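You operate a simulated robot arm through the tools that you are given. There is no shell and no other tool. Be economical: measure what you need, move in short steps, check, and stop when the job is done.

The job below is to be done with a simulated two-armed robot. You get a single attempt, and the scene is never put back.

TASK
Sand the worn patch on the railing, then oil it.
Fine: grey sanding pad, orange oil pad, brown oil dish; both pads back. A coat counts when it lies all over at full strength: go over it till it gets no stronger. What is to be rubbed or washed off counts as gone when no trace of it is left.

Only the result counts: the job must be done as asked and must still hold three seconds after the hand-in. Knocking over, shifting, dropping, spilling or breaking anything else fails it.

THE ROBOT
Two 7-joint arms with three-finger grippers on one trunk, on a base that drives. Base frame: it is fixed to the floor where the robot stands at the start and does not move with it; the origin is under the middle of the robot, x ahead of it, y to its left, z up; the surface under the hand at the start is at about z = 1.03. Units: m, degrees, N and s.
The left shoulder is at the start at [0.03, 0.124, 1.183], the right one opposite. With the tool pointing down near the work surface each hand reaches from about 0.1 to 0.78 m from the robot's upright axis, wherever it stands, measured 20 degrees to its own side. Places, roughly: brown brush (11x5x8 cm) [0.5, -0.4, 1.1]; brown oil dish [0.5, 0.6, 1]; worn patch on the railing [0.7, 0.1, 1]. Payload 2.2 kg a hand.
The tool frame of a hand sits at the grasp point between the pads (the TCP): z along the fingers, y along the line on which they close. The tips reach 0.028 m beyond it. Largest opening 0.102 m; the body of the gripper starts 0.071 m behind the TCP.
Orientation is that of the tool frame in the base frame, as a unit quaternion [w, x, y, z]. With the fingers straight down and closing along the base's y, the tool's x points along the base's -x, its y along +y and its z along -z.

THE INTERFACE
- The arms move only by the tool servo_tool. It takes "left_steps", "right_steps" or both (then of equal length, played together; a hand with none holds still); each is text: rows parted by semicolons, each of 7 numbers parted by spaces: the shift along the tool's x, y, z in units of 400 mm (1.0 is 400 mm), then the turn, a rotation vector about the tool's x, y, z in units of 120 degrees (1.0 is 120 degrees), then the opening, from 0 (shut) to 1 (fully open). In form: x y z ax ay az gripper; .... A call has 1 to 10 rows; each row is the pose to reach, as a shift and turn from the pose commanded when the call began, along the tool's axes at that moment. A call with a number of a shift or a turn outside -1 to 1 is refused whole. Rows are played at 5 a second. More than 0.05 m and 8.6 degrees between two rows, or a gripper value outside its range, and nothing of the call is played. A pose out of reach is approached as far as the arm can. The call stops where the force on the tool passes 70 N (or 10 N more than at its start, if that is more) or the arm is blocked; 0.2 s more then pass. Each finger halts on what it meets, pressing with about 31 N; the grip force reading is that of the motor and also rises with nothing between the fingers. The clock runs only during rows and for 0.2 s after the last one: add rows that repeat a pose to give the fingers time. The reply holds the time, the measured pose of the TCP, the force on the tool along the base axes, the opening and the grip force, in the units named above and with some noise, with the torque about the TCP (base axes, N m) and any sound that the robot's microphone picked up, and new pictures: "show" is both (left out), scene, wrist or none (wrist: the cameras of the hands that moved).
- Cameras (640 x 400 px; columns grow to the right, rows downward): "scene" is now at [0.0403, 0.0205, 1.8933]; the picture's right is [0.28, -0.96, 0.00], its down [-0.78, -0.22, -0.59] and it looks along [0.57, 0.16, -0.81] (base axes); focal length 251 px, centre (320, 200). "left" rides on the left gripper at [0.072, 0.038, -0.086] in its tool frame; the picture's right is [-0.46, 0.89, 0.00], its down [-0.60, -0.32, -0.73] and it looks along [-0.65, -0.34, 0.68] (tool axes); focal length 256 px, centre (320, 200). "right" rides on the right gripper at [0.069, 0.044, -0.086] in its tool frame; the picture's right is [-0.53, 0.85, 0.00], its down [-0.58, -0.36, -0.73] and it looks along [-0.62, -0.39, 0.68] (tool axes); focal length 256 px, centre (320, 200). There is no depth. A picture from a camera that has moved, and an enlarged one, comes with that camera's place and axes in the base frame and with its lens.
- move_column(by): slides the trunk up (or, below 0, down) by that many m; the arms and the scene camera ride with it, the base frame stays. It gives what a move gives, with no picture.
- base_move(legs): drives the robot by 1 to 6 legs, each [ahead, left, turn to the left] in m, m and degrees, along the robot's own axes; the way and the turn of a leg run together, so that a leg with both is an arc; at most 1.5 m and 180 degrees a leg. The arms and the cameras ride along, it lands a little off, and it stops where it bumps. It gives what a move gives, and a new picture of the scene camera.
- pan_tilt(pan, tilt): turns the head with the scene camera to pan (to the left, within 143 degrees either way) and tilt (down, from -29 to 69), counted from straight ahead of the robot. It gives what a move gives, and a new picture of the scene camera.
- inspect(camera, box): a new picture of the part [left, top, right, bottom] of that camera's present view, enlarged. No time passes.
- finish_job(): hands the job in; it is judged then, once.

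Go step by step. Nothing tells you exact positions but the pictures and the camera data: compare them with the known pose of the tool, close in by small moves and look again before you grip or let go. The budget is 120 turns and 260 pictures, counting those below and the enlarged ones. Unless the task says otherwise, let go and move clear before handing in, and close with one line.

The tools are called after "Call:" as name(argument=value, ...) on one line, values as JSON. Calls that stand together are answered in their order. servo_tool: Moves the arms, as the interface text tells. Its arguments: {"type":"object","properties":{"left_steps":{"type":"string"},"right_steps":{"type":"string"},"show":{"type":"string","enum":["both","scene","wrist","none"]}},"required":[]} The other tools are called the same way: move_column (by) slides the trunk up or down; base_move (legs) drives the base; pan_tilt (pan, tilt) turns the head that bears the scene camera; inspect (camera, box) takes an enlarged picture of a part of a camera's view; finish_job () hands the job in.

At the start:

```text
t: 0.0
left_tool_pos: [0.504, 0.4422, 1.3697]
left_orientation: [0.001, 0.0, 1.0, -0.001]
left_force: [-0.4, 0.5, 0.8]
left_torque: [0.04, 0.0, 0.03]
left_opening: 0.1021
left_finger_force: 0.0
right_tool_pos: [0.5654, -0.0755, 1.3199]
right_orientation: [-0.001, 0.001, 1.0, -0.001]
right_force: [-0.4, -0.2, -0.3]
right_torque: [-0.03, 0.01, 0.03]
right_opening: 0.1021
right_finger_force: 0.0
trunk travel left (down, up): [-0.425, 0.115]
robot x, y, heading: [0.0031, -0.0043, -0.3]
head pan, tilt: [16.2, 53.9]
```

scene: 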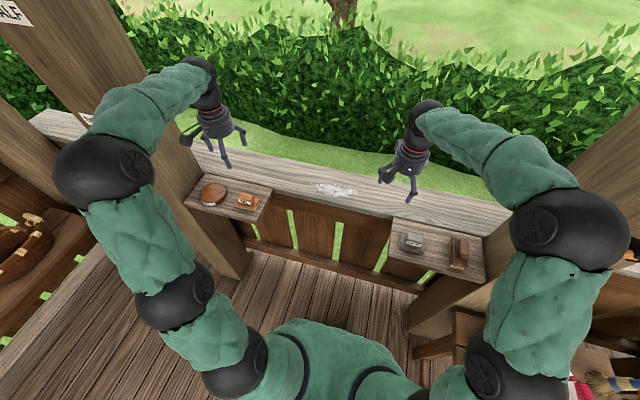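
right: 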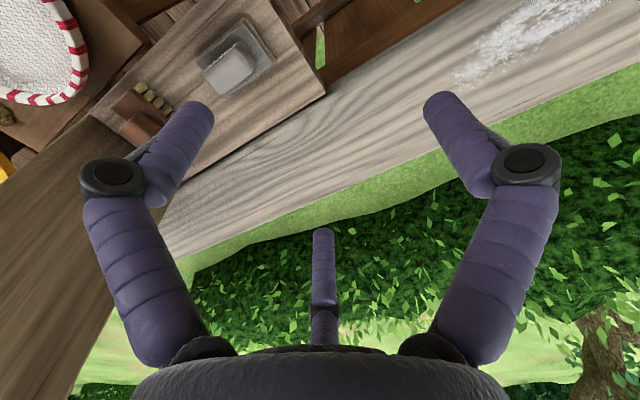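
left: 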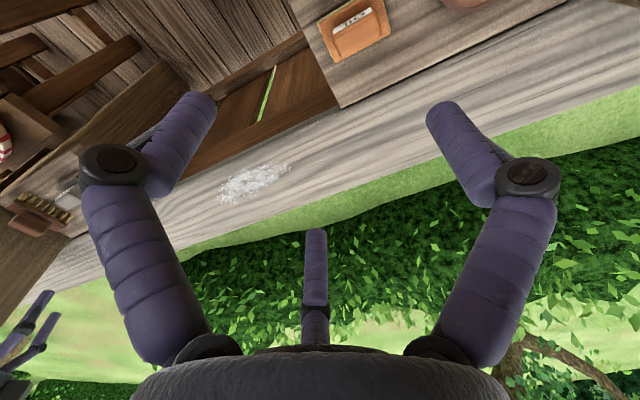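

I see the railing with a white worn patch, a left shelf with the oil dish and orange pad, and a right shelf with the grey pad and brush. I'll enlarge these to measure them.

Call:
inspect(camera="scene", box=[170, 150, 290, 225])

Call:
inspect(camera="scene", box=[380, 200, 500, 275])

Call:
inspect(camera="scene", box=[280, 160, 400, 235])

```text
5.33 times, centred on (230, 188) of scene
camera zoom: at [0.0403, 0.0205, 1.8933], right [0.28, -0.96, 0.0], down [-0.78, -0.22, -0.59], along [0.57, 0.16, -0.81], focal length 1340 px, centre (800, 267)
```

zoom: 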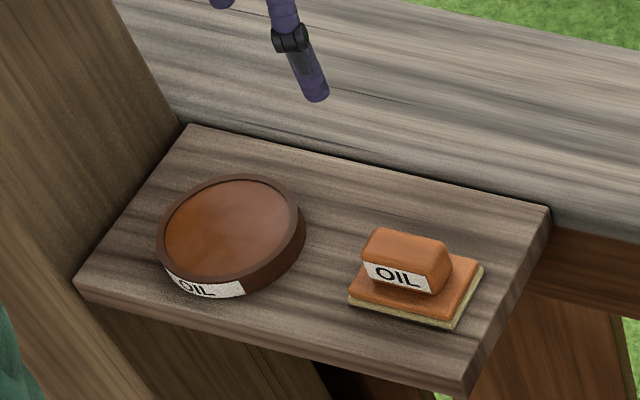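

```text
5.33 times, centred on (440, 238) of scene
camera zoom: at [0.0403, 0.0205, 1.8933], right [0.28, -0.96, 0.0], down [-0.78, -0.22, -0.59], along [0.57, 0.16, -0.81], focal length 1340 px, centre (-320, 0)
```

zoom: 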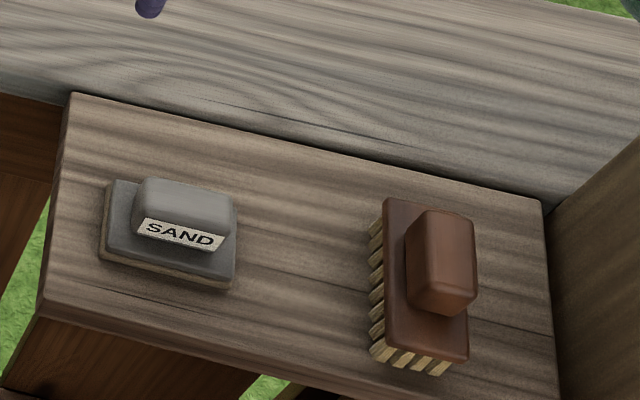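

```text
5.33 times, centred on (340, 198) of scene
camera zoom: at [0.0403, 0.0205, 1.8933], right [0.28, -0.96, 0.0], down [-0.78, -0.22, -0.59], along [0.57, 0.16, -0.81], focal length 1340 px, centre (213, 213)
```

zoom: 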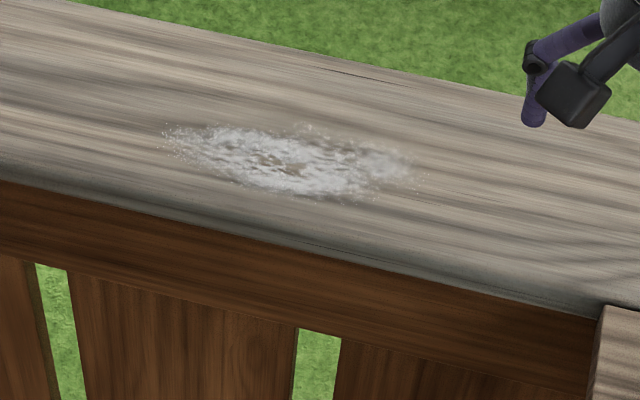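

The gripper looks three-fingered in the pictures, so I'll close it in the air first to see how the fingers travel.

Call:
servo_tool(right_steps="0 0 0 0 0 0 0.5; 0 0 0 0 0 0 0.4;0 0 0 0 0 0 0.4;0 0 0 0 0 0 0.4", show="wrist")

Call:
servo_tool(right_steps="0 0 0 0 0 0 0; 0 0 0 0 0 0 0;0 0 0 0 0 0 0;0 0 0 0 0 0 0", show="wrist")

```text
t: 1.0
left_tool_pos: [0.5028, 0.4426, 1.3722]
left_orientation: [0.0, 0.0, 1.0, 0.0]
left_force: [-0.1, 0.7, 0.1]
left_torque: [0.01, 0.03, -0.04]
left_opening: 0.1022
left_finger_force: 0.1
right_tool_pos: [0.5649, -0.0757, 1.3209]
right_orientation: [0.0, 0.0, 1.0, -0.001]
right_force: [0.1, -0.5, -0.4]
right_torque: [0.01, 0.0, -0.01]
right_opening: 0.0405
right_finger_force: 0.0
trunk travel left (down, up): [-0.425, 0.115]
robot x, y, heading: [-0.0005, -0.0022, -0.1]
head pan, tilt: [16.2, 53.9]
camera right: at [0.4946, -0.0312, 1.4056], right [0.53, 0.85, 0.0], down [0.58, -0.36, 0.73], along [0.62, -0.39, -0.68], focal length 256 px, centre (320, 200)
```

right: 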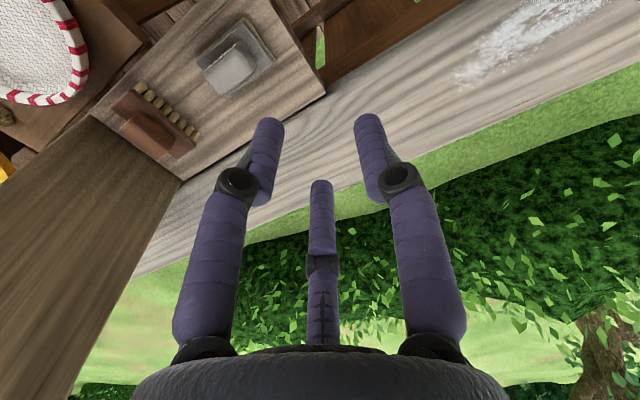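

```text
t: 2.0
left_tool_pos: [0.505, 0.4425, 1.3718]
left_orientation: [0.0, 0.0, 1.0, 0.0]
left_force: [-0.3, 0.5, 0.0]
left_torque: [-0.02, -0.02, 0.02]
left_opening: 0.1019
left_finger_force: 0.1
right_tool_pos: [0.5652, -0.0748, 1.3198]
right_orientation: [0.0, 0.0, 1.0, 0.0]
right_force: [0.7, 0.1, 0.6]
right_torque: [0.01, -0.03, -0.01]
right_opening: 0.0024
right_finger_force: 30.9
trunk travel left (down, up): [-0.425, 0.115]
robot x, y, heading: [0.0019, -0.0015, -0.0]
head pan, tilt: [16.2, 53.9]
camera right: at [0.4946, -0.0312, 1.4057], right [0.53, 0.85, 0.0], down [0.58, -0.36, 0.73], along [0.62, -0.39, -0.68], focal length 256 px, centre (320, 200)
```

right: 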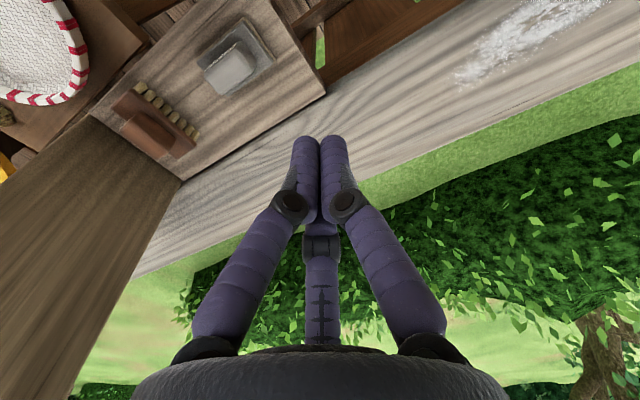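

The fingers close radially toward the centre. I'll open the right hand and hover over the grey pad.

Call:
servo_tool(right_steps="0.02 -0.08 0.06 0 0 0 1;0.04 -0.16 0.12 0 0 0 1;0.06 -0.24 0.18 0 0 0 1;0.0625 -0.3 0.25 0 0 0 1;0.0625 -0.3 0.25 0 0 0 1")

```text
t: 3.2
left_tool_pos: [0.5042, 0.4439, 1.3708]
left_orientation: [0.0, 0.0, 1.0, 0.0]
left_force: [1.1, 0.7, -0.8]
left_torque: [-0.03, -0.02, -0.01]
left_opening: 0.1018
left_finger_force: 0.0
right_tool_pos: [0.5408, -0.1938, 1.2216]
right_orientation: [0.0, 0.0, 1.0, 0.0]
right_force: [-0.4, 0.1, 0.0]
right_torque: [-0.02, 0.0, 0.01]
right_opening: 0.102
right_finger_force: 0.0
trunk travel left (down, up): [-0.425, 0.115]
robot x, y, heading: [-0.0012, 0.003, -0.2]
head pan, tilt: [16.2, 53.9]
camera scene: at [0.0398, 0.0216, 1.8934], right [0.28, -0.96, 0.0], down [-0.78, -0.23, -0.59], along [0.57, 0.16, -0.81], focal length 251 px, centre (320, 200)
camera right: at [0.4707, -0.1498, 1.3069], right [0.53, 0.85, 0.0], down [0.58, -0.36, 0.73], along [0.62, -0.39, -0.68], focal length 256 px, centre (320, 200)
```

scene: 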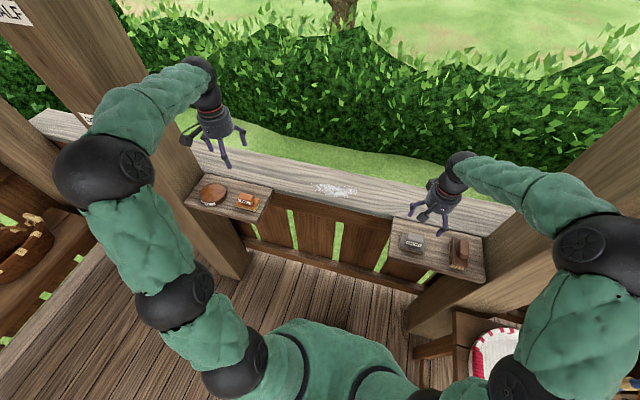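
right: 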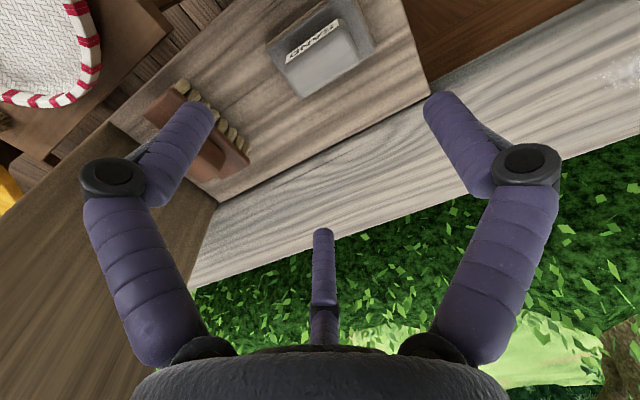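

Call:
inspect(camera="right", box=[240, 0, 400, 100])

Call:
inspect(camera="scene", box=[380, 220, 460, 270])

```text
4.00 times, centred on (320, 50) of right
camera zoom: at [0.4707, -0.1498, 1.3069], right [0.53, 0.85, 0.0], down [0.58, -0.36, 0.73], along [0.62, -0.39, -0.68], focal length 1024 px, centre (320, 800)
```

zoom: 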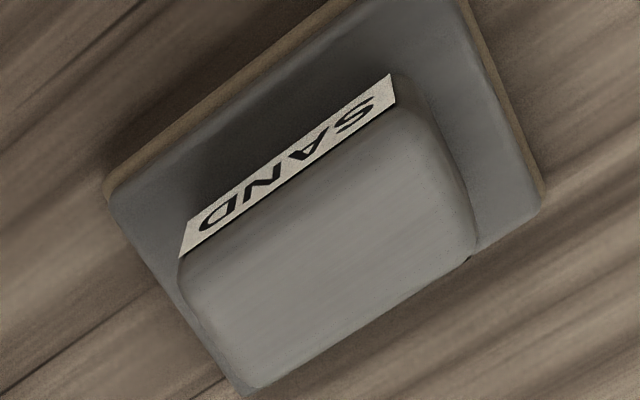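

```text
8.00 times, centred on (420, 245) of scene
camera zoom: at [0.0398, 0.0216, 1.8934], right [0.28, -0.96, 0.0], down [-0.78, -0.23, -0.59], along [0.57, 0.16, -0.81], focal length 2009 px, centre (-480, -160)
```

zoom: 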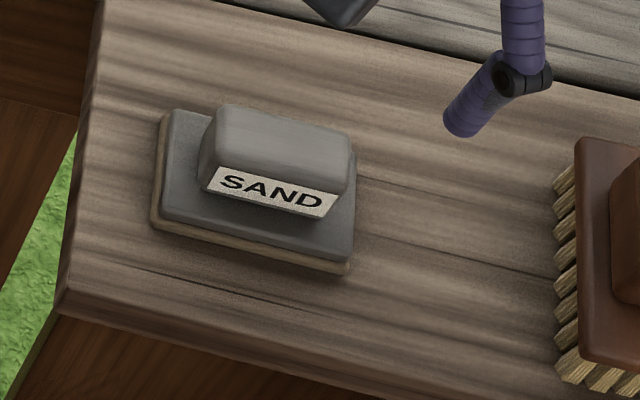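

Triangulation puts the grey pad at about [0.535, -0.190], handle top at z≈1.092, and the pad base top at ≈1.055. I'll come down above it and look.

Call:
servo_tool(right_steps="0.01 0.01 0.08 0 0 0 1;0.015 0.01 0.16 0 0 0 1;0.015 0.01 0.24 0 0 0 1;0.015 0.01 0.24 0 0 0 1")

```text
t: 4.2
left_tool_pos: [0.5031, 0.4439, 1.3708]
left_orientation: [-0.001, 0.0, 1.0, 0.0]
left_force: [-0.7, 0.0, -0.9]
left_torque: [0.02, 0.0, 0.01]
left_opening: 0.102
left_finger_force: 0.1
right_tool_pos: [0.5357, -0.1895, 1.1242]
right_orientation: [0.001, 0.0, 1.0, 0.0]
right_force: [-0.7, -0.1, 0.1]
right_torque: [-0.02, -0.02, -0.02]
right_opening: 0.1021
right_finger_force: 0.0
trunk travel left (down, up): [-0.425, 0.115]
robot x, y, heading: [-0.0039, 0.0022, 0.2]
head pan, tilt: [16.2, 53.9]
camera scene: at [0.0394, 0.0206, 1.8934], right [0.28, -0.96, 0.0], down [-0.78, -0.23, -0.59], along [0.57, 0.16, -0.81], focal length 251 px, centre (320, 200)
camera right: at [0.464, -0.1451, 1.2092], right [0.53, 0.85, 0.0], down [0.58, -0.36, 0.73], along [0.62, -0.39, -0.68], focal length 256 px, centre (320, 200)
```

scene: 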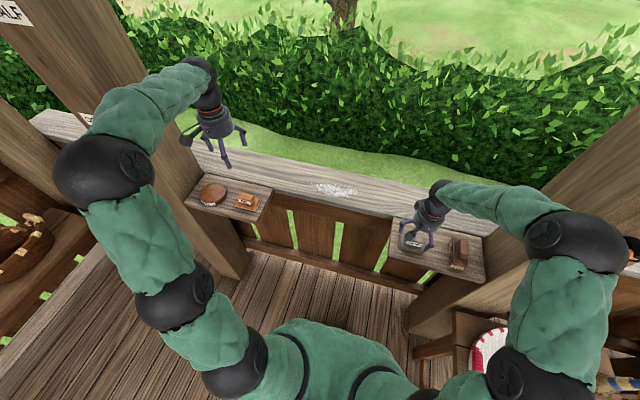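
right: 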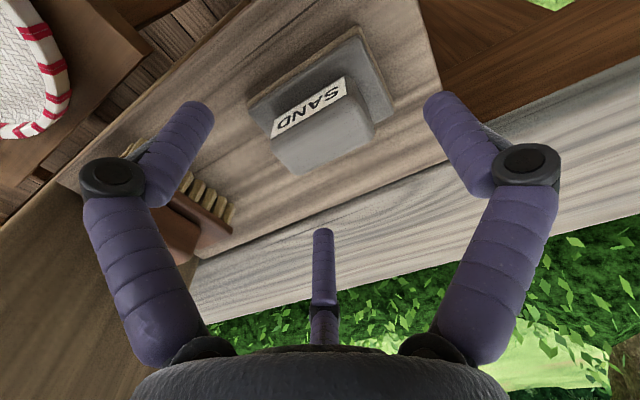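

Call:
inspect(camera="right", box=[240, 20, 400, 180])

Call:
inspect(camera="scene", box=[380, 180, 476, 260])

```text
2.50 times, centred on (320, 100) of right
camera zoom: at [0.464, -0.1451, 1.2092], right [0.53, 0.85, 0.0], down [0.58, -0.36, 0.73], along [0.62, -0.39, -0.68], focal length 640 px, centre (320, 450)
```

zoom: 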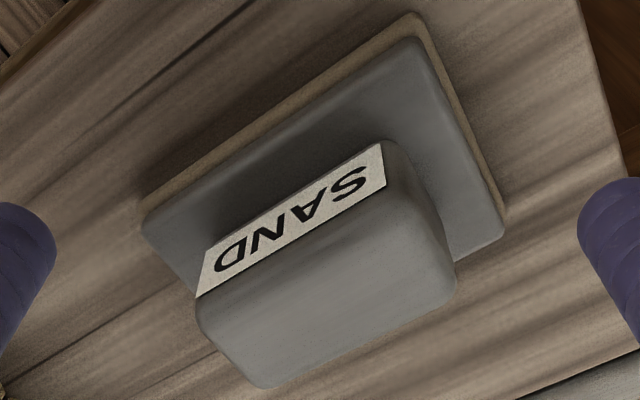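

```text
5.00 times, centred on (428, 220) of scene
camera zoom: at [0.0394, 0.0206, 1.8934], right [0.28, -0.96, 0.0], down [-0.78, -0.23, -0.59], along [0.57, 0.16, -0.81], focal length 1256 px, centre (-220, 100)
```

zoom: 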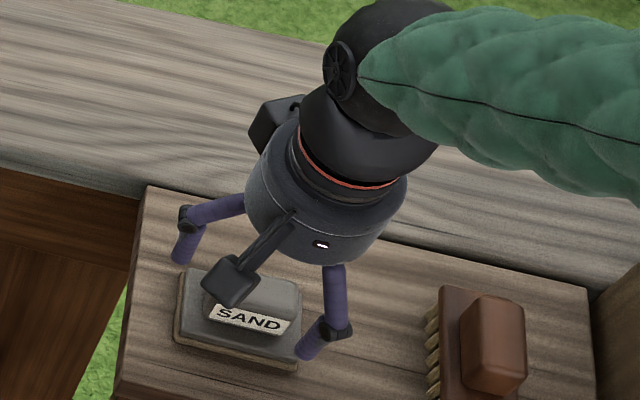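

The handle centre refines to [0.538, -0.191] with its top at z≈1.08. I'll descend to z≈1.078 and close.

Call:
servo_tool(right_steps="-0.006 -0.004 0.06 0 0 0 1;-0.006 -0.004 0.115 0 0 0 1;-0.006 -0.004 0.115 0 0 0 1", show="wrist")

Call:
inspect(camera="scene", box=[380, 200, 460, 270])

```text
t: 5.0
left_tool_pos: [0.5035, 0.4425, 1.371]
left_orientation: [0.001, 0.0, 1.0, -0.001]
left_force: [0.3, 0.0, -0.6]
left_torque: [0.01, -0.03, 0.03]
left_opening: 0.1018
left_finger_force: 0.1
right_tool_pos: [0.5376, -0.1928, 1.0777]
right_orientation: [0.0, 0.0, 1.0, 0.0]
right_force: [0.0, 0.7, 0.1]
right_torque: [-0.01, 0.01, 0.01]
right_opening: 0.1018
right_finger_force: 0.1
trunk travel left (down, up): [-0.425, 0.115]
robot x, y, heading: [-0.0028, -0.001, -0.2]
head pan, tilt: [16.2, 53.9]
camera right: at [0.4686, -0.1484, 1.1627], right [0.53, 0.85, 0.0], down [0.58, -0.36, 0.73], along [0.62, -0.39, -0.68], focal length 256 px, centre (320, 200)
```

right: 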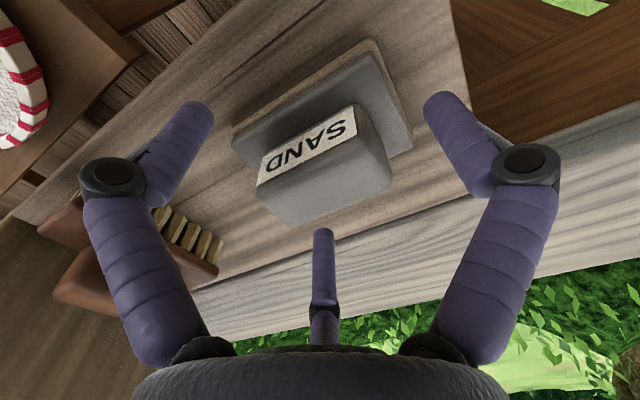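

```text
5.71 times, centred on (420, 235) of scene
camera zoom: at [0.0401, 0.0206, 1.8934], right [0.28, -0.96, 0.0], down [-0.78, -0.22, -0.59], along [0.57, 0.16, -0.81], focal length 1435 px, centre (-251, 0)
```

zoom: 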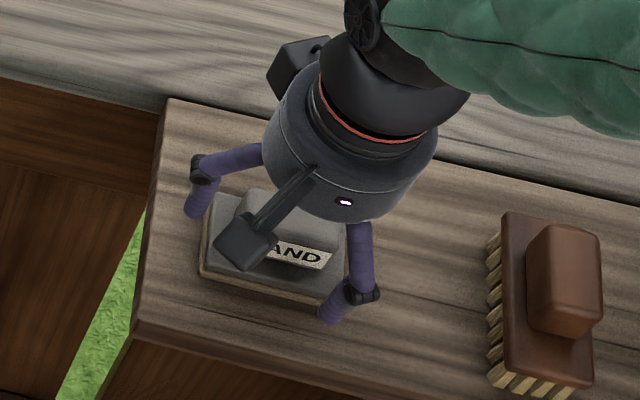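

It looks centred. Closing.

Call:
servo_tool(right_steps="0 0 0 0 0 0 0.5;0 0 0 0 0 0 0.3;0 0 0 0 0 0 0.1;0 0 0 0 0 0 0;0 0 0 0 0 0 0", show="both")

```text
t: 6.2
left_tool_pos: [0.5043, 0.4433, 1.372]
left_orientation: [0.0, 0.001, 1.0, 0.0]
left_force: [-0.6, 0.0, -0.8]
left_torque: [0.0, 0.0, 0.0]
left_opening: 0.1021
left_finger_force: 0.0
right_tool_pos: [0.5393, -0.1926, 1.0767]
right_orientation: [0.001, 0.0, 1.0, -0.001]
right_force: [-1.7, 1.8, 2.6]
right_torque: [0.05, 0.01, -0.03]
right_opening: 0.0375
right_finger_force: 30.7
trunk travel left (down, up): [-0.425, 0.115]
robot x, y, heading: [0.0029, 0.0, 0.0]
head pan, tilt: [16.2, 53.9]
camera scene: at [0.04, 0.0208, 1.8934], right [0.28, -0.96, 0.0], down [-0.78, -0.23, -0.59], along [0.57, 0.16, -0.81], focal length 251 px, centre (320, 200)
camera right: at [0.4687, -0.1483, 1.1632], right [0.53, 0.85, 0.0], down [0.58, -0.36, 0.73], along [0.62, -0.39, -0.68], focal length 256 px, centre (320, 200)
```

scene: 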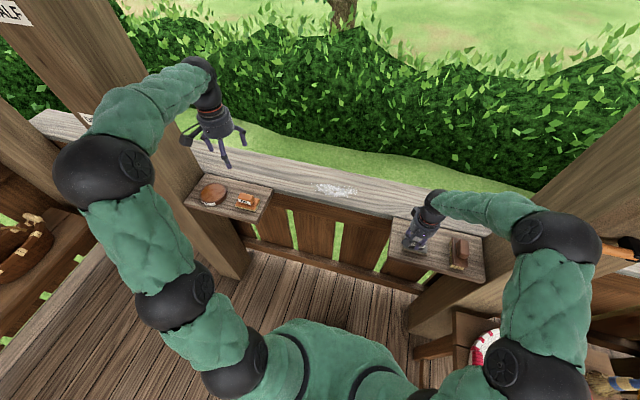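
right: 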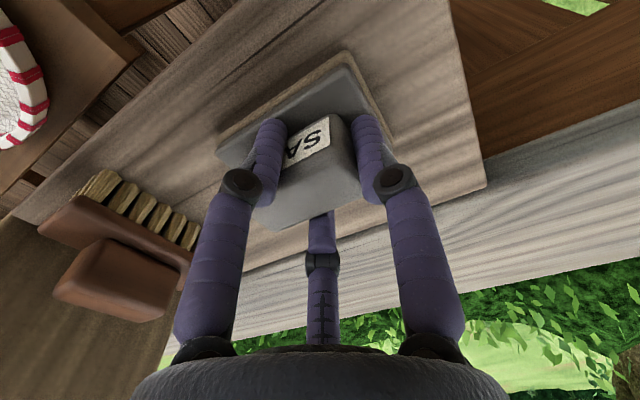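

The pad is gripped, pinched across its narrow side and nudged about 1 cm toward -y. I'll lift it and check.

Call:
servo_tool(right_steps="0 0 -0.06 0 0 0 0;0 0 -0.14 0 0 0 0;0 0.05 -0.24 0 0 0 0;0 0.1 -0.32 0 0 0 0;0 0.1 -0.32 0 0 0 0", show="both")

Call:
inspect(camera="scene", box=[380, 160, 500, 280])

```text
t: 7.4
left_tool_pos: [0.5047, 0.4425, 1.3708]
left_orientation: [0.0, 0.0, 1.0, 0.0]
left_force: [-0.8, -0.5, 0.3]
left_torque: [-0.01, -0.01, 0.0]
left_opening: 0.102
left_finger_force: 0.1
right_tool_pos: [0.5383, -0.1526, 1.2054]
right_orientation: [-0.001, 0.0, 1.0, 0.0]
right_force: [0.4, -0.5, -1.6]
right_torque: [0.01, 0.01, -0.01]
right_opening: 0.0375
right_finger_force: 30.6
trunk travel left (down, up): [-0.425, 0.115]
robot x, y, heading: [-0.0003, -0.0003, 0.3]
head pan, tilt: [16.2, 53.9]
camera scene: at [0.0411, 0.0196, 1.8933], right [0.28, -0.96, 0.0], down [-0.78, -0.22, -0.59], along [0.56, 0.16, -0.81], focal length 251 px, centre (320, 200)
camera right: at [0.4683, -0.1084, 1.2908], right [0.53, 0.85, 0.0], down [0.58, -0.37, 0.73], along [0.62, -0.39, -0.68], focal length 256 px, centre (320, 200)
```

scene: 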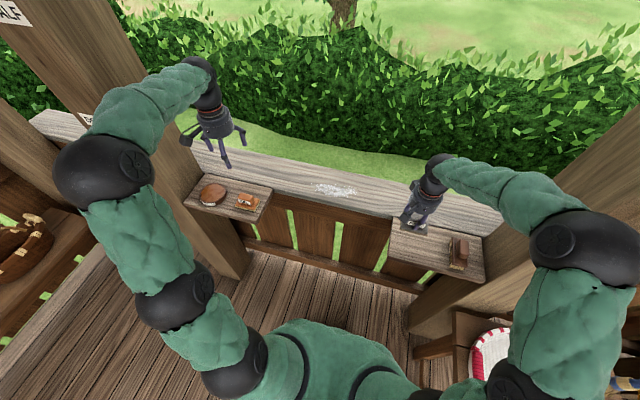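
right: 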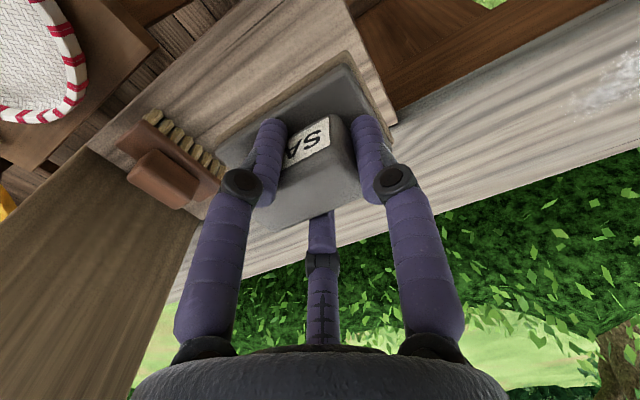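

```text
3.33 times, centred on (440, 220) of scene
camera zoom: at [0.0411, 0.0196, 1.8933], right [0.28, -0.96, 0.0], down [-0.78, -0.22, -0.59], along [0.56, 0.16, -0.81], focal length 837 px, centre (-80, 133)
```

zoom: 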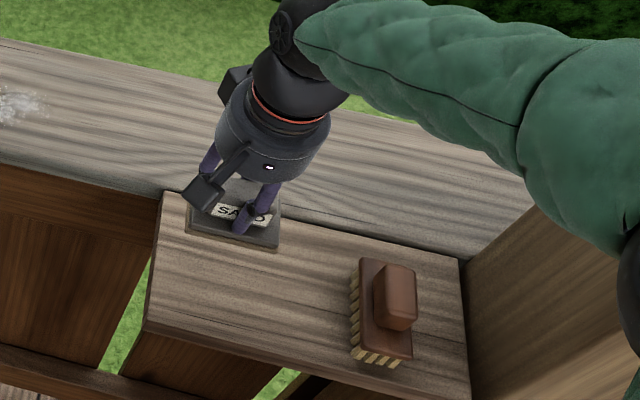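

The pad is held firmly. I'll bring it over the right end of the patch, staying high, to see reach and clearance.

Call:
servo_tool(right_steps="-0.05 0.085 0 0 0 0 0;-0.1 0.17 0 0 0 0 0;-0.16 0.255 0 0 0 0 0;-0.23 0.34 0 0 0 0 0;-0.3 0.425 0 0 0 0 0;-0.38 0.51 0 0 0 0 0;-0.44 0.53 0 0 0 0 0;-0.44 0.53 0 0 0 0 0", show="both")

Call:
inspect(camera="scene", box=[260, 130, 420, 230])

```text
t: 9.2
left_tool_pos: [0.5036, 0.4437, 1.3707]
left_orientation: [0.0, 0.0, 1.0, 0.001]
left_force: [-0.3, 0.9, 1.2]
left_torque: [-0.01, -0.01, 0.02]
left_opening: 0.1021
left_finger_force: 0.0
right_tool_pos: [0.7072, 0.0589, 1.2052]
right_orientation: [-0.001, 0.0, 1.0, 0.001]
right_force: [0.3, 0.6, -0.8]
right_torque: [-0.01, 0.0, -0.04]
right_opening: 0.0374
right_finger_force: 30.7
right hand out of reach, approached as far as the arm can: row 7, 8
trunk travel left (down, up): [-0.425, 0.115]
robot x, y, heading: [-0.0013, -0.0009, 0.2]
head pan, tilt: [16.2, 53.9]
camera scene: at [0.0398, 0.0208, 1.8934], right [0.28, -0.96, 0.0], down [-0.78, -0.23, -0.59], along [0.57, 0.16, -0.81], focal length 251 px, centre (320, 200)
camera right: at [0.6378, 0.1032, 1.2916], right [0.53, 0.85, 0.0], down [0.58, -0.36, 0.73], along [0.62, -0.39, -0.68], focal length 256 px, centre (320, 200)
```

scene: 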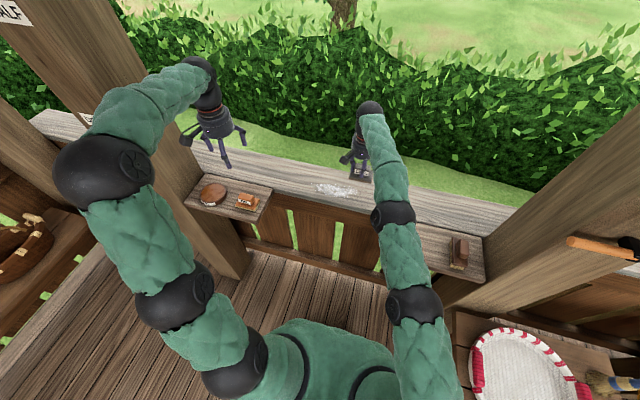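
right: 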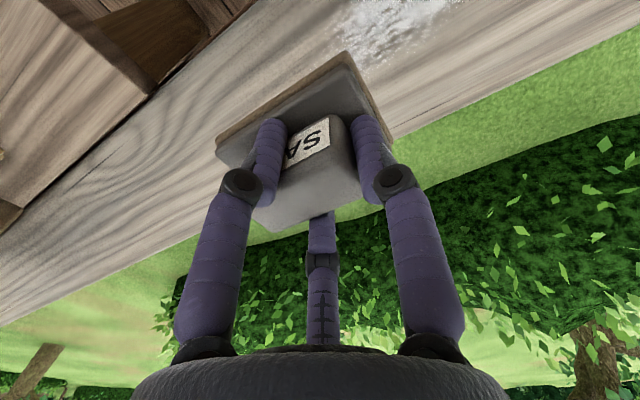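

```text
4.00 times, centred on (340, 180) of scene
camera zoom: at [0.0398, 0.0208, 1.8934], right [0.28, -0.96, 0.0], down [-0.78, -0.23, -0.59], along [0.57, 0.16, -0.81], focal length 1005 px, centre (240, 280)
```

zoom: 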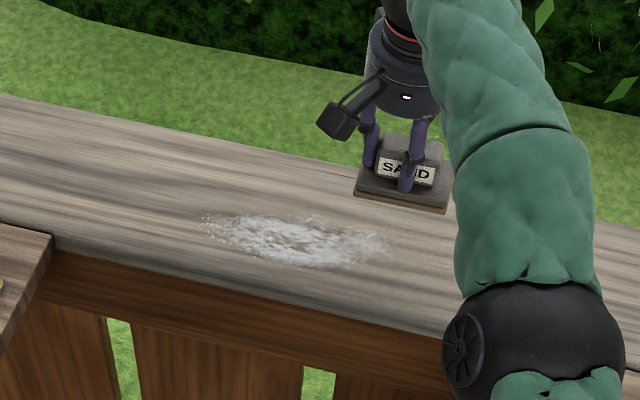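

The patch is clear, but the arm is at its reach limit. I'll drive 0.1 m ahead.

Call:
base_move(legs=[[0.1, 0.02, 0]])

```text
t: 10.3
left_tool_pos: [0.604, 0.4621, 1.3701]
left_orientation: [-0.001, 0.001, 1.0, 0.0]
left_force: [0.7, 0.2, -0.4]
left_torque: [0.0, 0.01, -0.01]
left_opening: 0.1018
left_finger_force: 0.0
right_tool_pos: [0.8087, 0.0777, 1.2051]
right_orientation: [0.0, 0.0, 1.0, -0.001]
right_force: [0.0, 0.3, -0.8]
right_torque: [-0.01, 0.02, 0.03]
right_opening: 0.0374
right_finger_force: 31.0
trunk travel left (down, up): [-0.425, 0.115]
robot x, y, heading: [0.0977, 0.0209, 0.1]
head pan, tilt: [16.2, 53.9]
camera scene: at [0.1396, 0.0407, 1.8933], right [0.28, -0.96, 0.0], down [-0.78, -0.22, -0.59], along [0.56, 0.16, -0.81], focal length 251 px, centre (320, 200)
```

scene: 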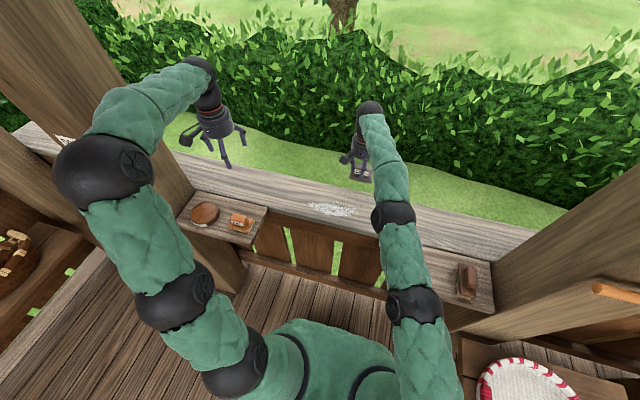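

Call:
inspect(camera="scene", box=[280, 170, 400, 245])

```text
5.33 times, centred on (340, 208) of scene
camera zoom: at [0.1396, 0.0407, 1.8933], right [0.28, -0.96, 0.0], down [-0.78, -0.22, -0.59], along [0.56, 0.16, -0.81], focal length 1340 px, centre (213, 160)
```

zoom: 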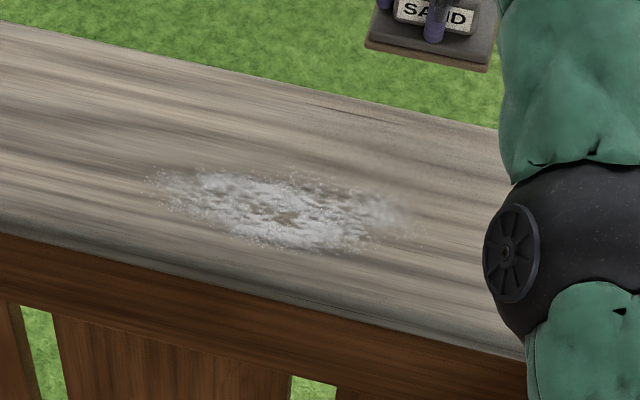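

The patch is centred at about [0.715, 0.149] with half-lengths ≈0.10 in y and 0.035 in x. I'll move the pad above its right end.

Call:
servo_tool(right_steps="0.1 0 0 0 0 0 0;0.2 0.01 0.04 0 0 0 0;0.2315 0.02 0.12 0 0 0 0;0.2315 0.02 0.2 0 0 0 0;0.2315 0.02 0.24 0 0 0 0;0.2315 0.02 0.24 0 0 0 0", show="both")

Call:
inspect(camera="scene", box=[280, 170, 400, 245])

```text
t: 11.8
left_tool_pos: [0.6036, 0.4623, 1.3715]
left_orientation: [0.0, 0.002, 1.0, 0.0]
left_force: [0.2, -0.1, -0.3]
left_torque: [-0.02, 0.03, -0.01]
left_opening: 0.1024
left_finger_force: 0.1
right_tool_pos: [0.7151, 0.0856, 1.1108]
right_orientation: [0.0, 0.001, 1.0, 0.0]
right_force: [0.4, -0.3, -2.0]
right_torque: [0.02, 0.02, 0.0]
right_opening: 0.0375
right_finger_force: 30.7
trunk travel left (down, up): [-0.425, 0.115]
robot x, y, heading: [0.1015, 0.0191, -0.0]
head pan, tilt: [16.2, 53.9]
camera scene: at [0.1392, 0.0414, 1.8933], right [0.28, -0.96, 0.0], down [-0.78, -0.22, -0.59], along [0.57, 0.16, -0.81], focal length 251 px, centre (320, 200)
camera right: at [0.6439, 0.1303, 1.196], right [0.54, 0.84, 0.0], down [0.58, -0.36, 0.73], along [0.62, -0.39, -0.68], focal length 256 px, centre (320, 200)
```

scene: 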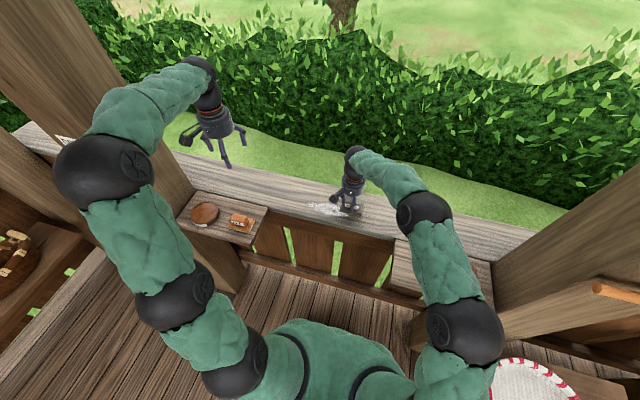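
right: 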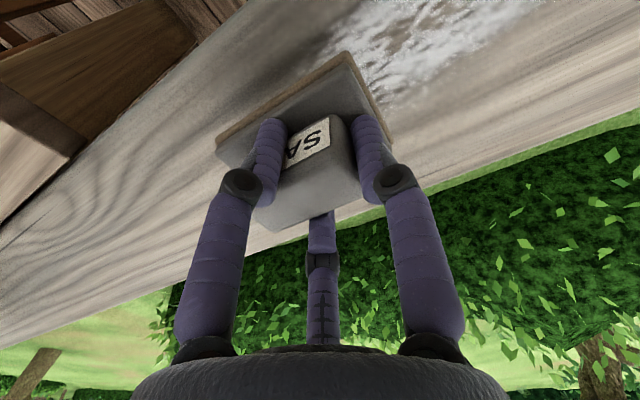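

```text
5.33 times, centred on (340, 208) of scene
camera zoom: at [0.1392, 0.0414, 1.8933], right [0.28, -0.96, 0.0], down [-0.78, -0.22, -0.59], along [0.57, 0.16, -0.81], focal length 1340 px, centre (213, 160)
```

zoom: 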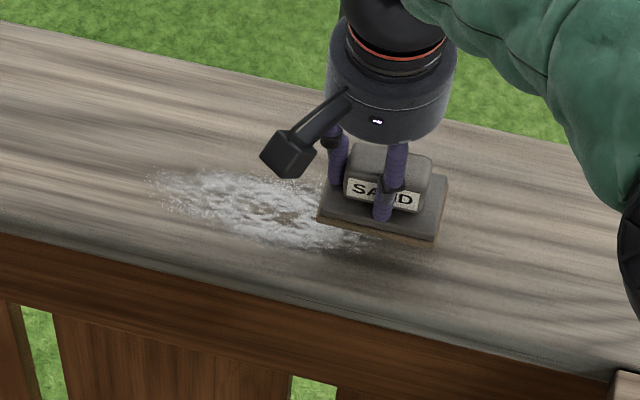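

Now lowering gently to feel for contact.

Call:
servo_tool(right_steps="0 0 0.03 0 0 0 0;0 0 0.05 0 0 0 0;0 0 0.06 0 0 0 0;0 0 0.065 0 0 0 0;0 0 0.07 0 0 0 0;0 0 0.07 0 0 0 0", show="none")

```text
t: 13.2
left_tool_pos: [0.6028, 0.4612, 1.3713]
left_orientation: [0.001, 0.001, 1.0, 0.0]
left_force: [-0.7, -0.6, 0.3]
left_torque: [0.05, -0.01, -0.02]
left_opening: 0.1019
left_finger_force: 0.0
right_tool_pos: [0.7135, 0.0857, 1.0795]
right_orientation: [0.0, 0.001, 1.0, 0.0]
right_force: [0.2, -1.0, -0.6]
right_torque: [0.01, -0.01, 0.0]
right_opening: 0.0376
right_finger_force: 30.8
trunk travel left (down, up): [-0.425, 0.115]
robot x, y, heading: [0.0971, 0.0195, 0.1]
head pan, tilt: [16.2, 53.9]
```

Call:
servo_tool(right_steps="0 0 0.005 0 0 0 0;0 0 0.01 0 0 0 0;0 0 0.01 0 0 0 0", show="none")

Call:
servo_tool(right_steps="0 0 0.005 0 0 0 0;0 0 0.01 0 0 0 0;0 0 0.01 0 0 0 0", show="none")

```text
t: 13.9
left_tool_pos: [0.6034, 0.4618, 1.3707]
left_orientation: [0.0, 0.0, 1.0, 0.0]
left_force: [-0.1, -0.1, 0.9]
left_torque: [0.01, 0.04, -0.02]
left_opening: 0.1021
left_finger_force: 0.1
right_tool_pos: [0.7141, 0.0871, 1.0766]
right_orientation: [-0.001, 0.001, 1.0, 0.0]
right_force: [0.1, 1.0, -0.5]
right_torque: [0.05, -0.02, 0.0]
right_opening: 0.0373
right_finger_force: 30.9
trunk travel left (down, up): [-0.425, 0.115]
robot x, y, heading: [0.0967, 0.0199, -0.2]
head pan, tilt: [16.2, 53.9]
```

```text
t: 14.8
left_tool_pos: [0.6003, 0.4632, 1.3718]
left_orientation: [0.0, 0.001, 1.0, 0.0]
left_force: [0.6, -1.4, -0.1]
left_torque: [0.01, -0.04, -0.01]
left_opening: 0.1021
left_finger_force: 0.1
right_tool_pos: [0.7142, 0.0869, 1.077]
right_orientation: [0.003, 0.001, 1.0, 0.001]
right_force: [-1.6, 4.0, 20.3]
right_torque: [-0.25, 0.29, -0.04]
right_opening: 0.0377
right_finger_force: 31.5
trunk travel left (down, up): [-0.425, 0.115]
robot x, y, heading: [0.0979, 0.0173, -0.4]
head pan, tilt: [16.2, 53.9]
```

Contact is found at commanded z≈1.073 (20 N). Ease off slightly and make the first stroke along the patch.

Call:
servo_tool(right_steps="0 0.05 -0.001 0 0 0 0;0 0.13 -0.001 0 0 0 0;0 0.21 -0.001 0 0 0 0;0 0.3 -0.001 0 0 0 0;0 0.4 -0.001 0 0 0 0;0 0.3 -0.001 0 0 0 0;0 0.2 -0.001 0 0 0 0;0 0.1 -0.001 0 0 0 0;0 0 -0.001 0 0 0 0;0 -0.04 -0.001 0 0 0 0", show="scene")

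Call:
inspect(camera="scene", box=[280, 170, 400, 245])

```text
t: 16.9
left_tool_pos: [0.6002, 0.464, 1.3716]
left_orientation: [0.001, 0.001, 1.0, -0.001]
left_force: [-0.5, 0.4, 0.5]
left_torque: [0.0, 0.0, 0.01]
left_opening: 0.1019
left_finger_force: 0.1
right_tool_pos: [0.7121, 0.072, 1.0759]
right_orientation: [0.003, 0.001, 1.0, 0.0]
right_force: [0.8, 8.8, 24.7]
right_torque: [0.28, 0.09, -0.04]
right_opening: 0.0373
right_finger_force: 30.9
trunk travel left (down, up): [-0.425, 0.115]
robot x, y, heading: [0.0988, 0.0205, -0.4]
head pan, tilt: [16.2, 53.9]
camera scene: at [0.1357, 0.0423, 1.8935], right [0.28, -0.96, 0.0], down [-0.78, -0.22, -0.59], along [0.57, 0.16, -0.81], focal length 251 px, centre (320, 200)
```

scene: 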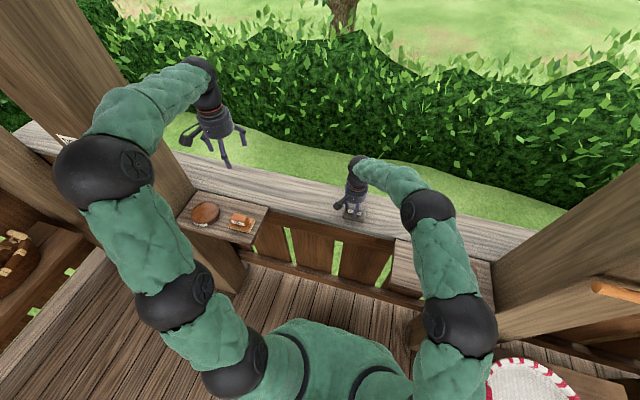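

```text
5.33 times, centred on (340, 208) of scene
camera zoom: at [0.1357, 0.0423, 1.8935], right [0.28, -0.96, 0.0], down [-0.78, -0.22, -0.59], along [0.57, 0.16, -0.81], focal length 1340 px, centre (213, 160)
```

zoom: 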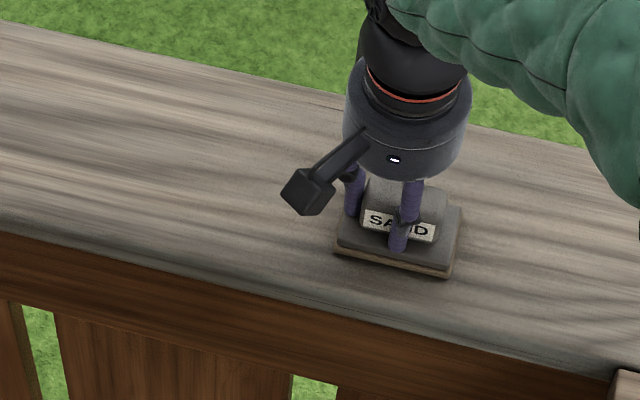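

Most of it vanished in one pass. I'll run the two side lanes to catch every trace.

Call:
servo_tool(right_steps="-0.05 0 -0.001 0 0 0 0;-0.05 0.11 -0.001 0 0 0 0;-0.05 0.22 -0.001 0 0 0 0;-0.05 0.33 -0.001 0 0 0 0;-0.05 0.44 -0.001 0 0 0 0;0.045 0.44 -0.001 0 0 0 0;0.045 0.33 -0.001 0 0 0 0;0.045 0.22 -0.001 0 0 0 0;0.045 0.11 -0.001 0 0 0 0;0.045 0 -0.001 0 0 0 0", show="none")

Call:
servo_tool(right_steps="-0.05 0 -0.001 0 0 0 0;-0.09 0.11 -0.001 0 0 0 0;-0.09 0.22 -0.001 0 0 0 0;-0.09 0.33 -0.001 0 0 0 0;-0.09 0.44 -0.001 0 0 0 0;-0.045 0.44 -0.001 0 0 0 0;-0.045 0.33 -0.001 0 0 0 0;-0.045 0.22 -0.001 0 0 0 0;-0.045 0.11 -0.001 0 0 0 0;-0.045 0 -0.001 0 0 0 0", show="none")

Call:
servo_tool(right_steps="0 0 -0.05 0 0 0 0;0 -0.1 -0.12 0 0 0 0;0 -0.2 -0.2 0 0 0 0;0.05 -0.3 -0.2 0 0 0 0;0.1 -0.38 -0.2 0 0 0 0;0.15 -0.45 -0.2 0 0 0 0;0.15 -0.45 -0.2 0 0 0 0", show="both")

Call:
inspect(camera="scene", box=[280, 170, 400, 245])

```text
t: 19.1
left_tool_pos: [0.6019, 0.4608, 1.3697]
left_orientation: [0.0, 0.0, 1.0, 0.0]
left_force: [-0.7, -0.5, 0.3]
left_torque: [0.01, -0.04, 0.0]
left_opening: 0.1021
left_finger_force: 0.0
right_tool_pos: [0.6964, 0.068, 1.0749]
right_orientation: [0.002, 0.0, 1.0, 0.0]
right_force: [2.8, 0.0, 6.9]
right_torque: [0.11, 0.1, 0.02]
right_opening: 0.0377
right_finger_force: 30.6
right hand out of reach, approached as far as the arm can: row 5
trunk travel left (down, up): [-0.425, 0.115]
robot x, y, heading: [0.0984, 0.0181, -0.0]
head pan, tilt: [16.2, 53.9]
```

```text
t: 21.4
left_tool_pos: [0.6011, 0.4623, 1.3719]
left_orientation: [0.0, 0.001, 1.0, 0.0]
left_force: [0.4, -0.6, -0.5]
left_torque: [0.04, -0.01, -0.01]
left_opening: 0.1021
left_finger_force: 0.0
right_tool_pos: [0.7145, 0.0689, 1.074]
right_orientation: [0.001, 0.001, 1.0, 0.001]
right_force: [2.0, 1.7, 12.2]
right_torque: [0.54, 0.07, -0.13]
right_opening: 0.0374
right_finger_force: 31.0
right hand out of reach, approached as far as the arm can: row 5
trunk travel left (down, up): [-0.425, 0.115]
robot x, y, heading: [0.1001, 0.0187, 0.0]
head pan, tilt: [16.2, 53.9]
```

```text
refused: row 3 steps farther than a row can; nothing moved
```

```text
5.33 times, centred on (340, 208) of scene
camera zoom: at [0.1374, 0.039, 1.8934], right [0.28, -0.96, 0.0], down [-0.78, -0.22, -0.59], along [0.57, 0.16, -0.81], focal length 1340 px, centre (213, 160)
```

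zoom: 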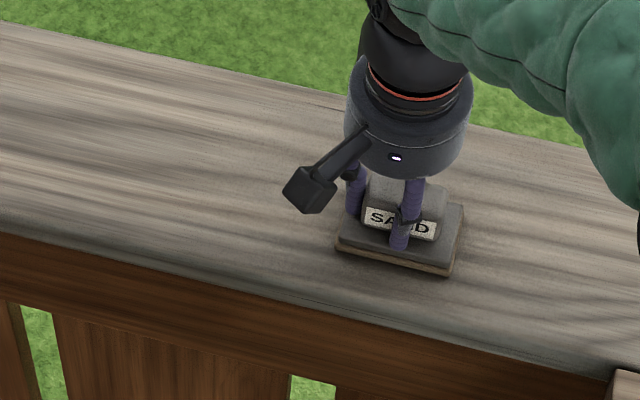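

The surface looks clean. I'll lift off and look at it closely from both cameras.

Call:
servo_tool(right_steps="0 0 -0.05 0 0 0 0;0 -0.08 -0.12 0 0 0 0;0 -0.16 -0.2 0 0 0 0;0.05 -0.24 -0.25 0 0 0 0;0.1 -0.32 -0.25 0 0 0 0;0.15 -0.4 -0.25 0 0 0 0;0.15 -0.4 -0.25 0 0 0 0", show="both")

Call:
inspect(camera="scene", box=[280, 170, 400, 245])

```text
t: 22.9
left_tool_pos: [0.6035, 0.464, 1.37]
left_orientation: [0.0, 0.002, 1.0, -0.001]
left_force: [0.9, 0.3, 0.0]
left_torque: [-0.02, 0.0, 0.01]
left_opening: 0.1022
left_finger_force: 0.0
right_tool_pos: [0.6539, -0.0899, 1.1731]
right_orientation: [-0.001, 0.0, 1.0, 0.0]
right_force: [0.0, 1.0, -0.6]
right_torque: [-0.03, 0.0, -0.01]
right_opening: 0.0375
right_finger_force: 31.1
trunk travel left (down, up): [-0.425, 0.115]
robot x, y, heading: [0.0946, 0.0195, -0.4]
head pan, tilt: [16.2, 53.9]
camera scene: at [0.1395, 0.0415, 1.8933], right [0.28, -0.96, 0.0], down [-0.78, -0.22, -0.59], along [0.56, 0.16, -0.81], focal length 251 px, centre (320, 200)
camera right: at [0.5838, -0.0456, 1.2594], right [0.53, 0.84, 0.0], down [0.58, -0.36, 0.73], along [0.62, -0.39, -0.68], focal length 256 px, centre (320, 200)
```

scene: 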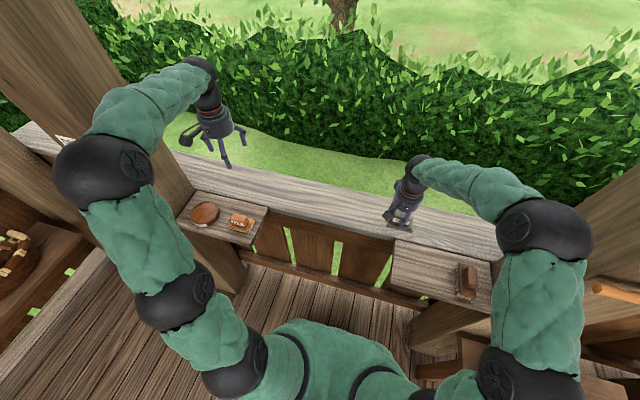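
right: 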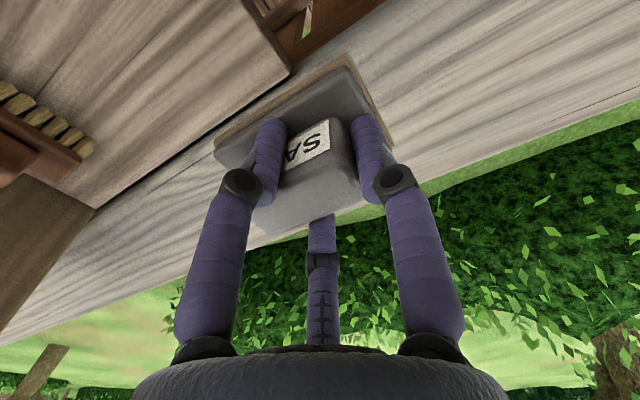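

```text
5.33 times, centred on (340, 208) of scene
camera zoom: at [0.1395, 0.0415, 1.8933], right [0.28, -0.96, 0.0], down [-0.78, -0.22, -0.59], along [0.56, 0.16, -0.81], focal length 1340 px, centre (213, 160)
```

zoom: 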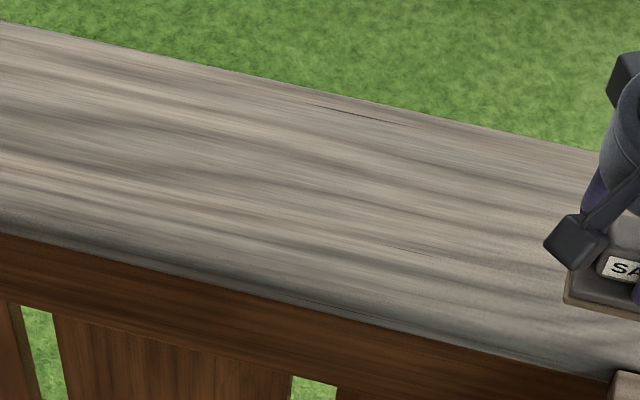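

Call:
inspect(camera="scene", box=[300, 192, 364, 232])

Call:
inspect(camera="left", box=[80, 100, 400, 300])

```text
10.00 times, centred on (332, 212) of scene
camera zoom: at [0.1395, 0.0415, 1.8933], right [0.28, -0.96, 0.0], down [-0.78, -0.22, -0.59], along [0.56, 0.16, -0.81], focal length 2512 px, centre (200, 80)
```

zoom: 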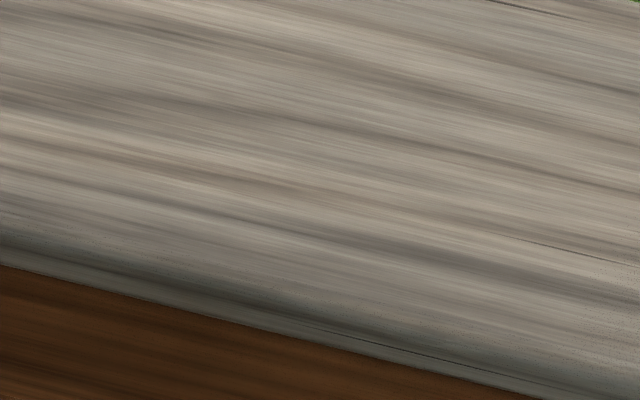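

```text
2.00 times, centred on (240, 200) of left
camera zoom: at [0.5296, 0.501, 1.4559], right [0.47, 0.88, 0.0], down [0.6, -0.32, 0.73], along [0.65, -0.34, -0.68], focal length 512 px, centre (480, 200)
```

zoom: 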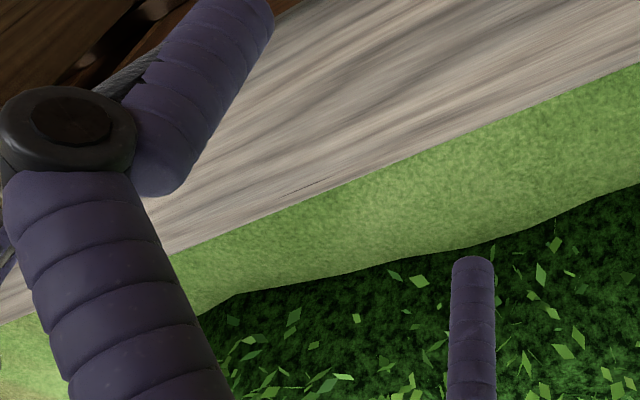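

Sanding is complete. I'll back the base off 0.1 m so the pad can go back with elbow clearance from the post.

Call:
base_move(legs=[[-0.1, 0, 0]])

```text
t: 24.1
left_tool_pos: [0.5028, 0.4626, 1.3715]
left_orientation: [0.001, 0.001, 1.0, 0.0]
left_force: [0.5, -0.6, 0.7]
left_torque: [0.01, -0.04, 0.04]
left_opening: 0.102
left_finger_force: 0.0
right_tool_pos: [0.5548, -0.0884, 1.1739]
right_orientation: [0.0, 0.001, 1.0, 0.0]
right_force: [-0.6, -0.1, -1.5]
right_torque: [-0.01, 0.0, -0.03]
right_opening: 0.0373
right_finger_force: 31.1
trunk travel left (down, up): [-0.425, 0.115]
robot x, y, heading: [0.0, 0.0217, 0.1]
head pan, tilt: [16.2, 53.9]
camera scene: at [0.0393, 0.0406, 1.8934], right [0.28, -0.96, 0.0], down [-0.78, -0.22, -0.59], along [0.57, 0.16, -0.81], focal length 251 px, centre (320, 200)
```

scene: 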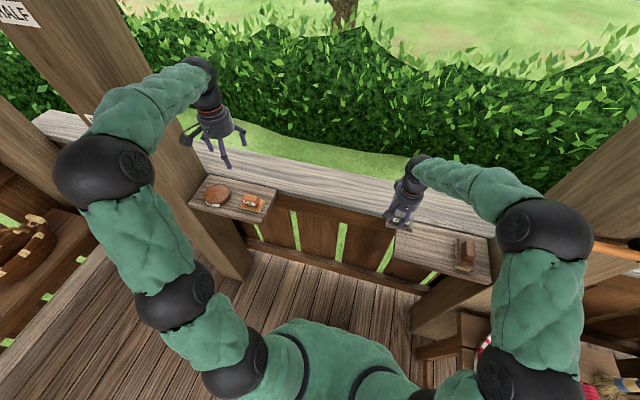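

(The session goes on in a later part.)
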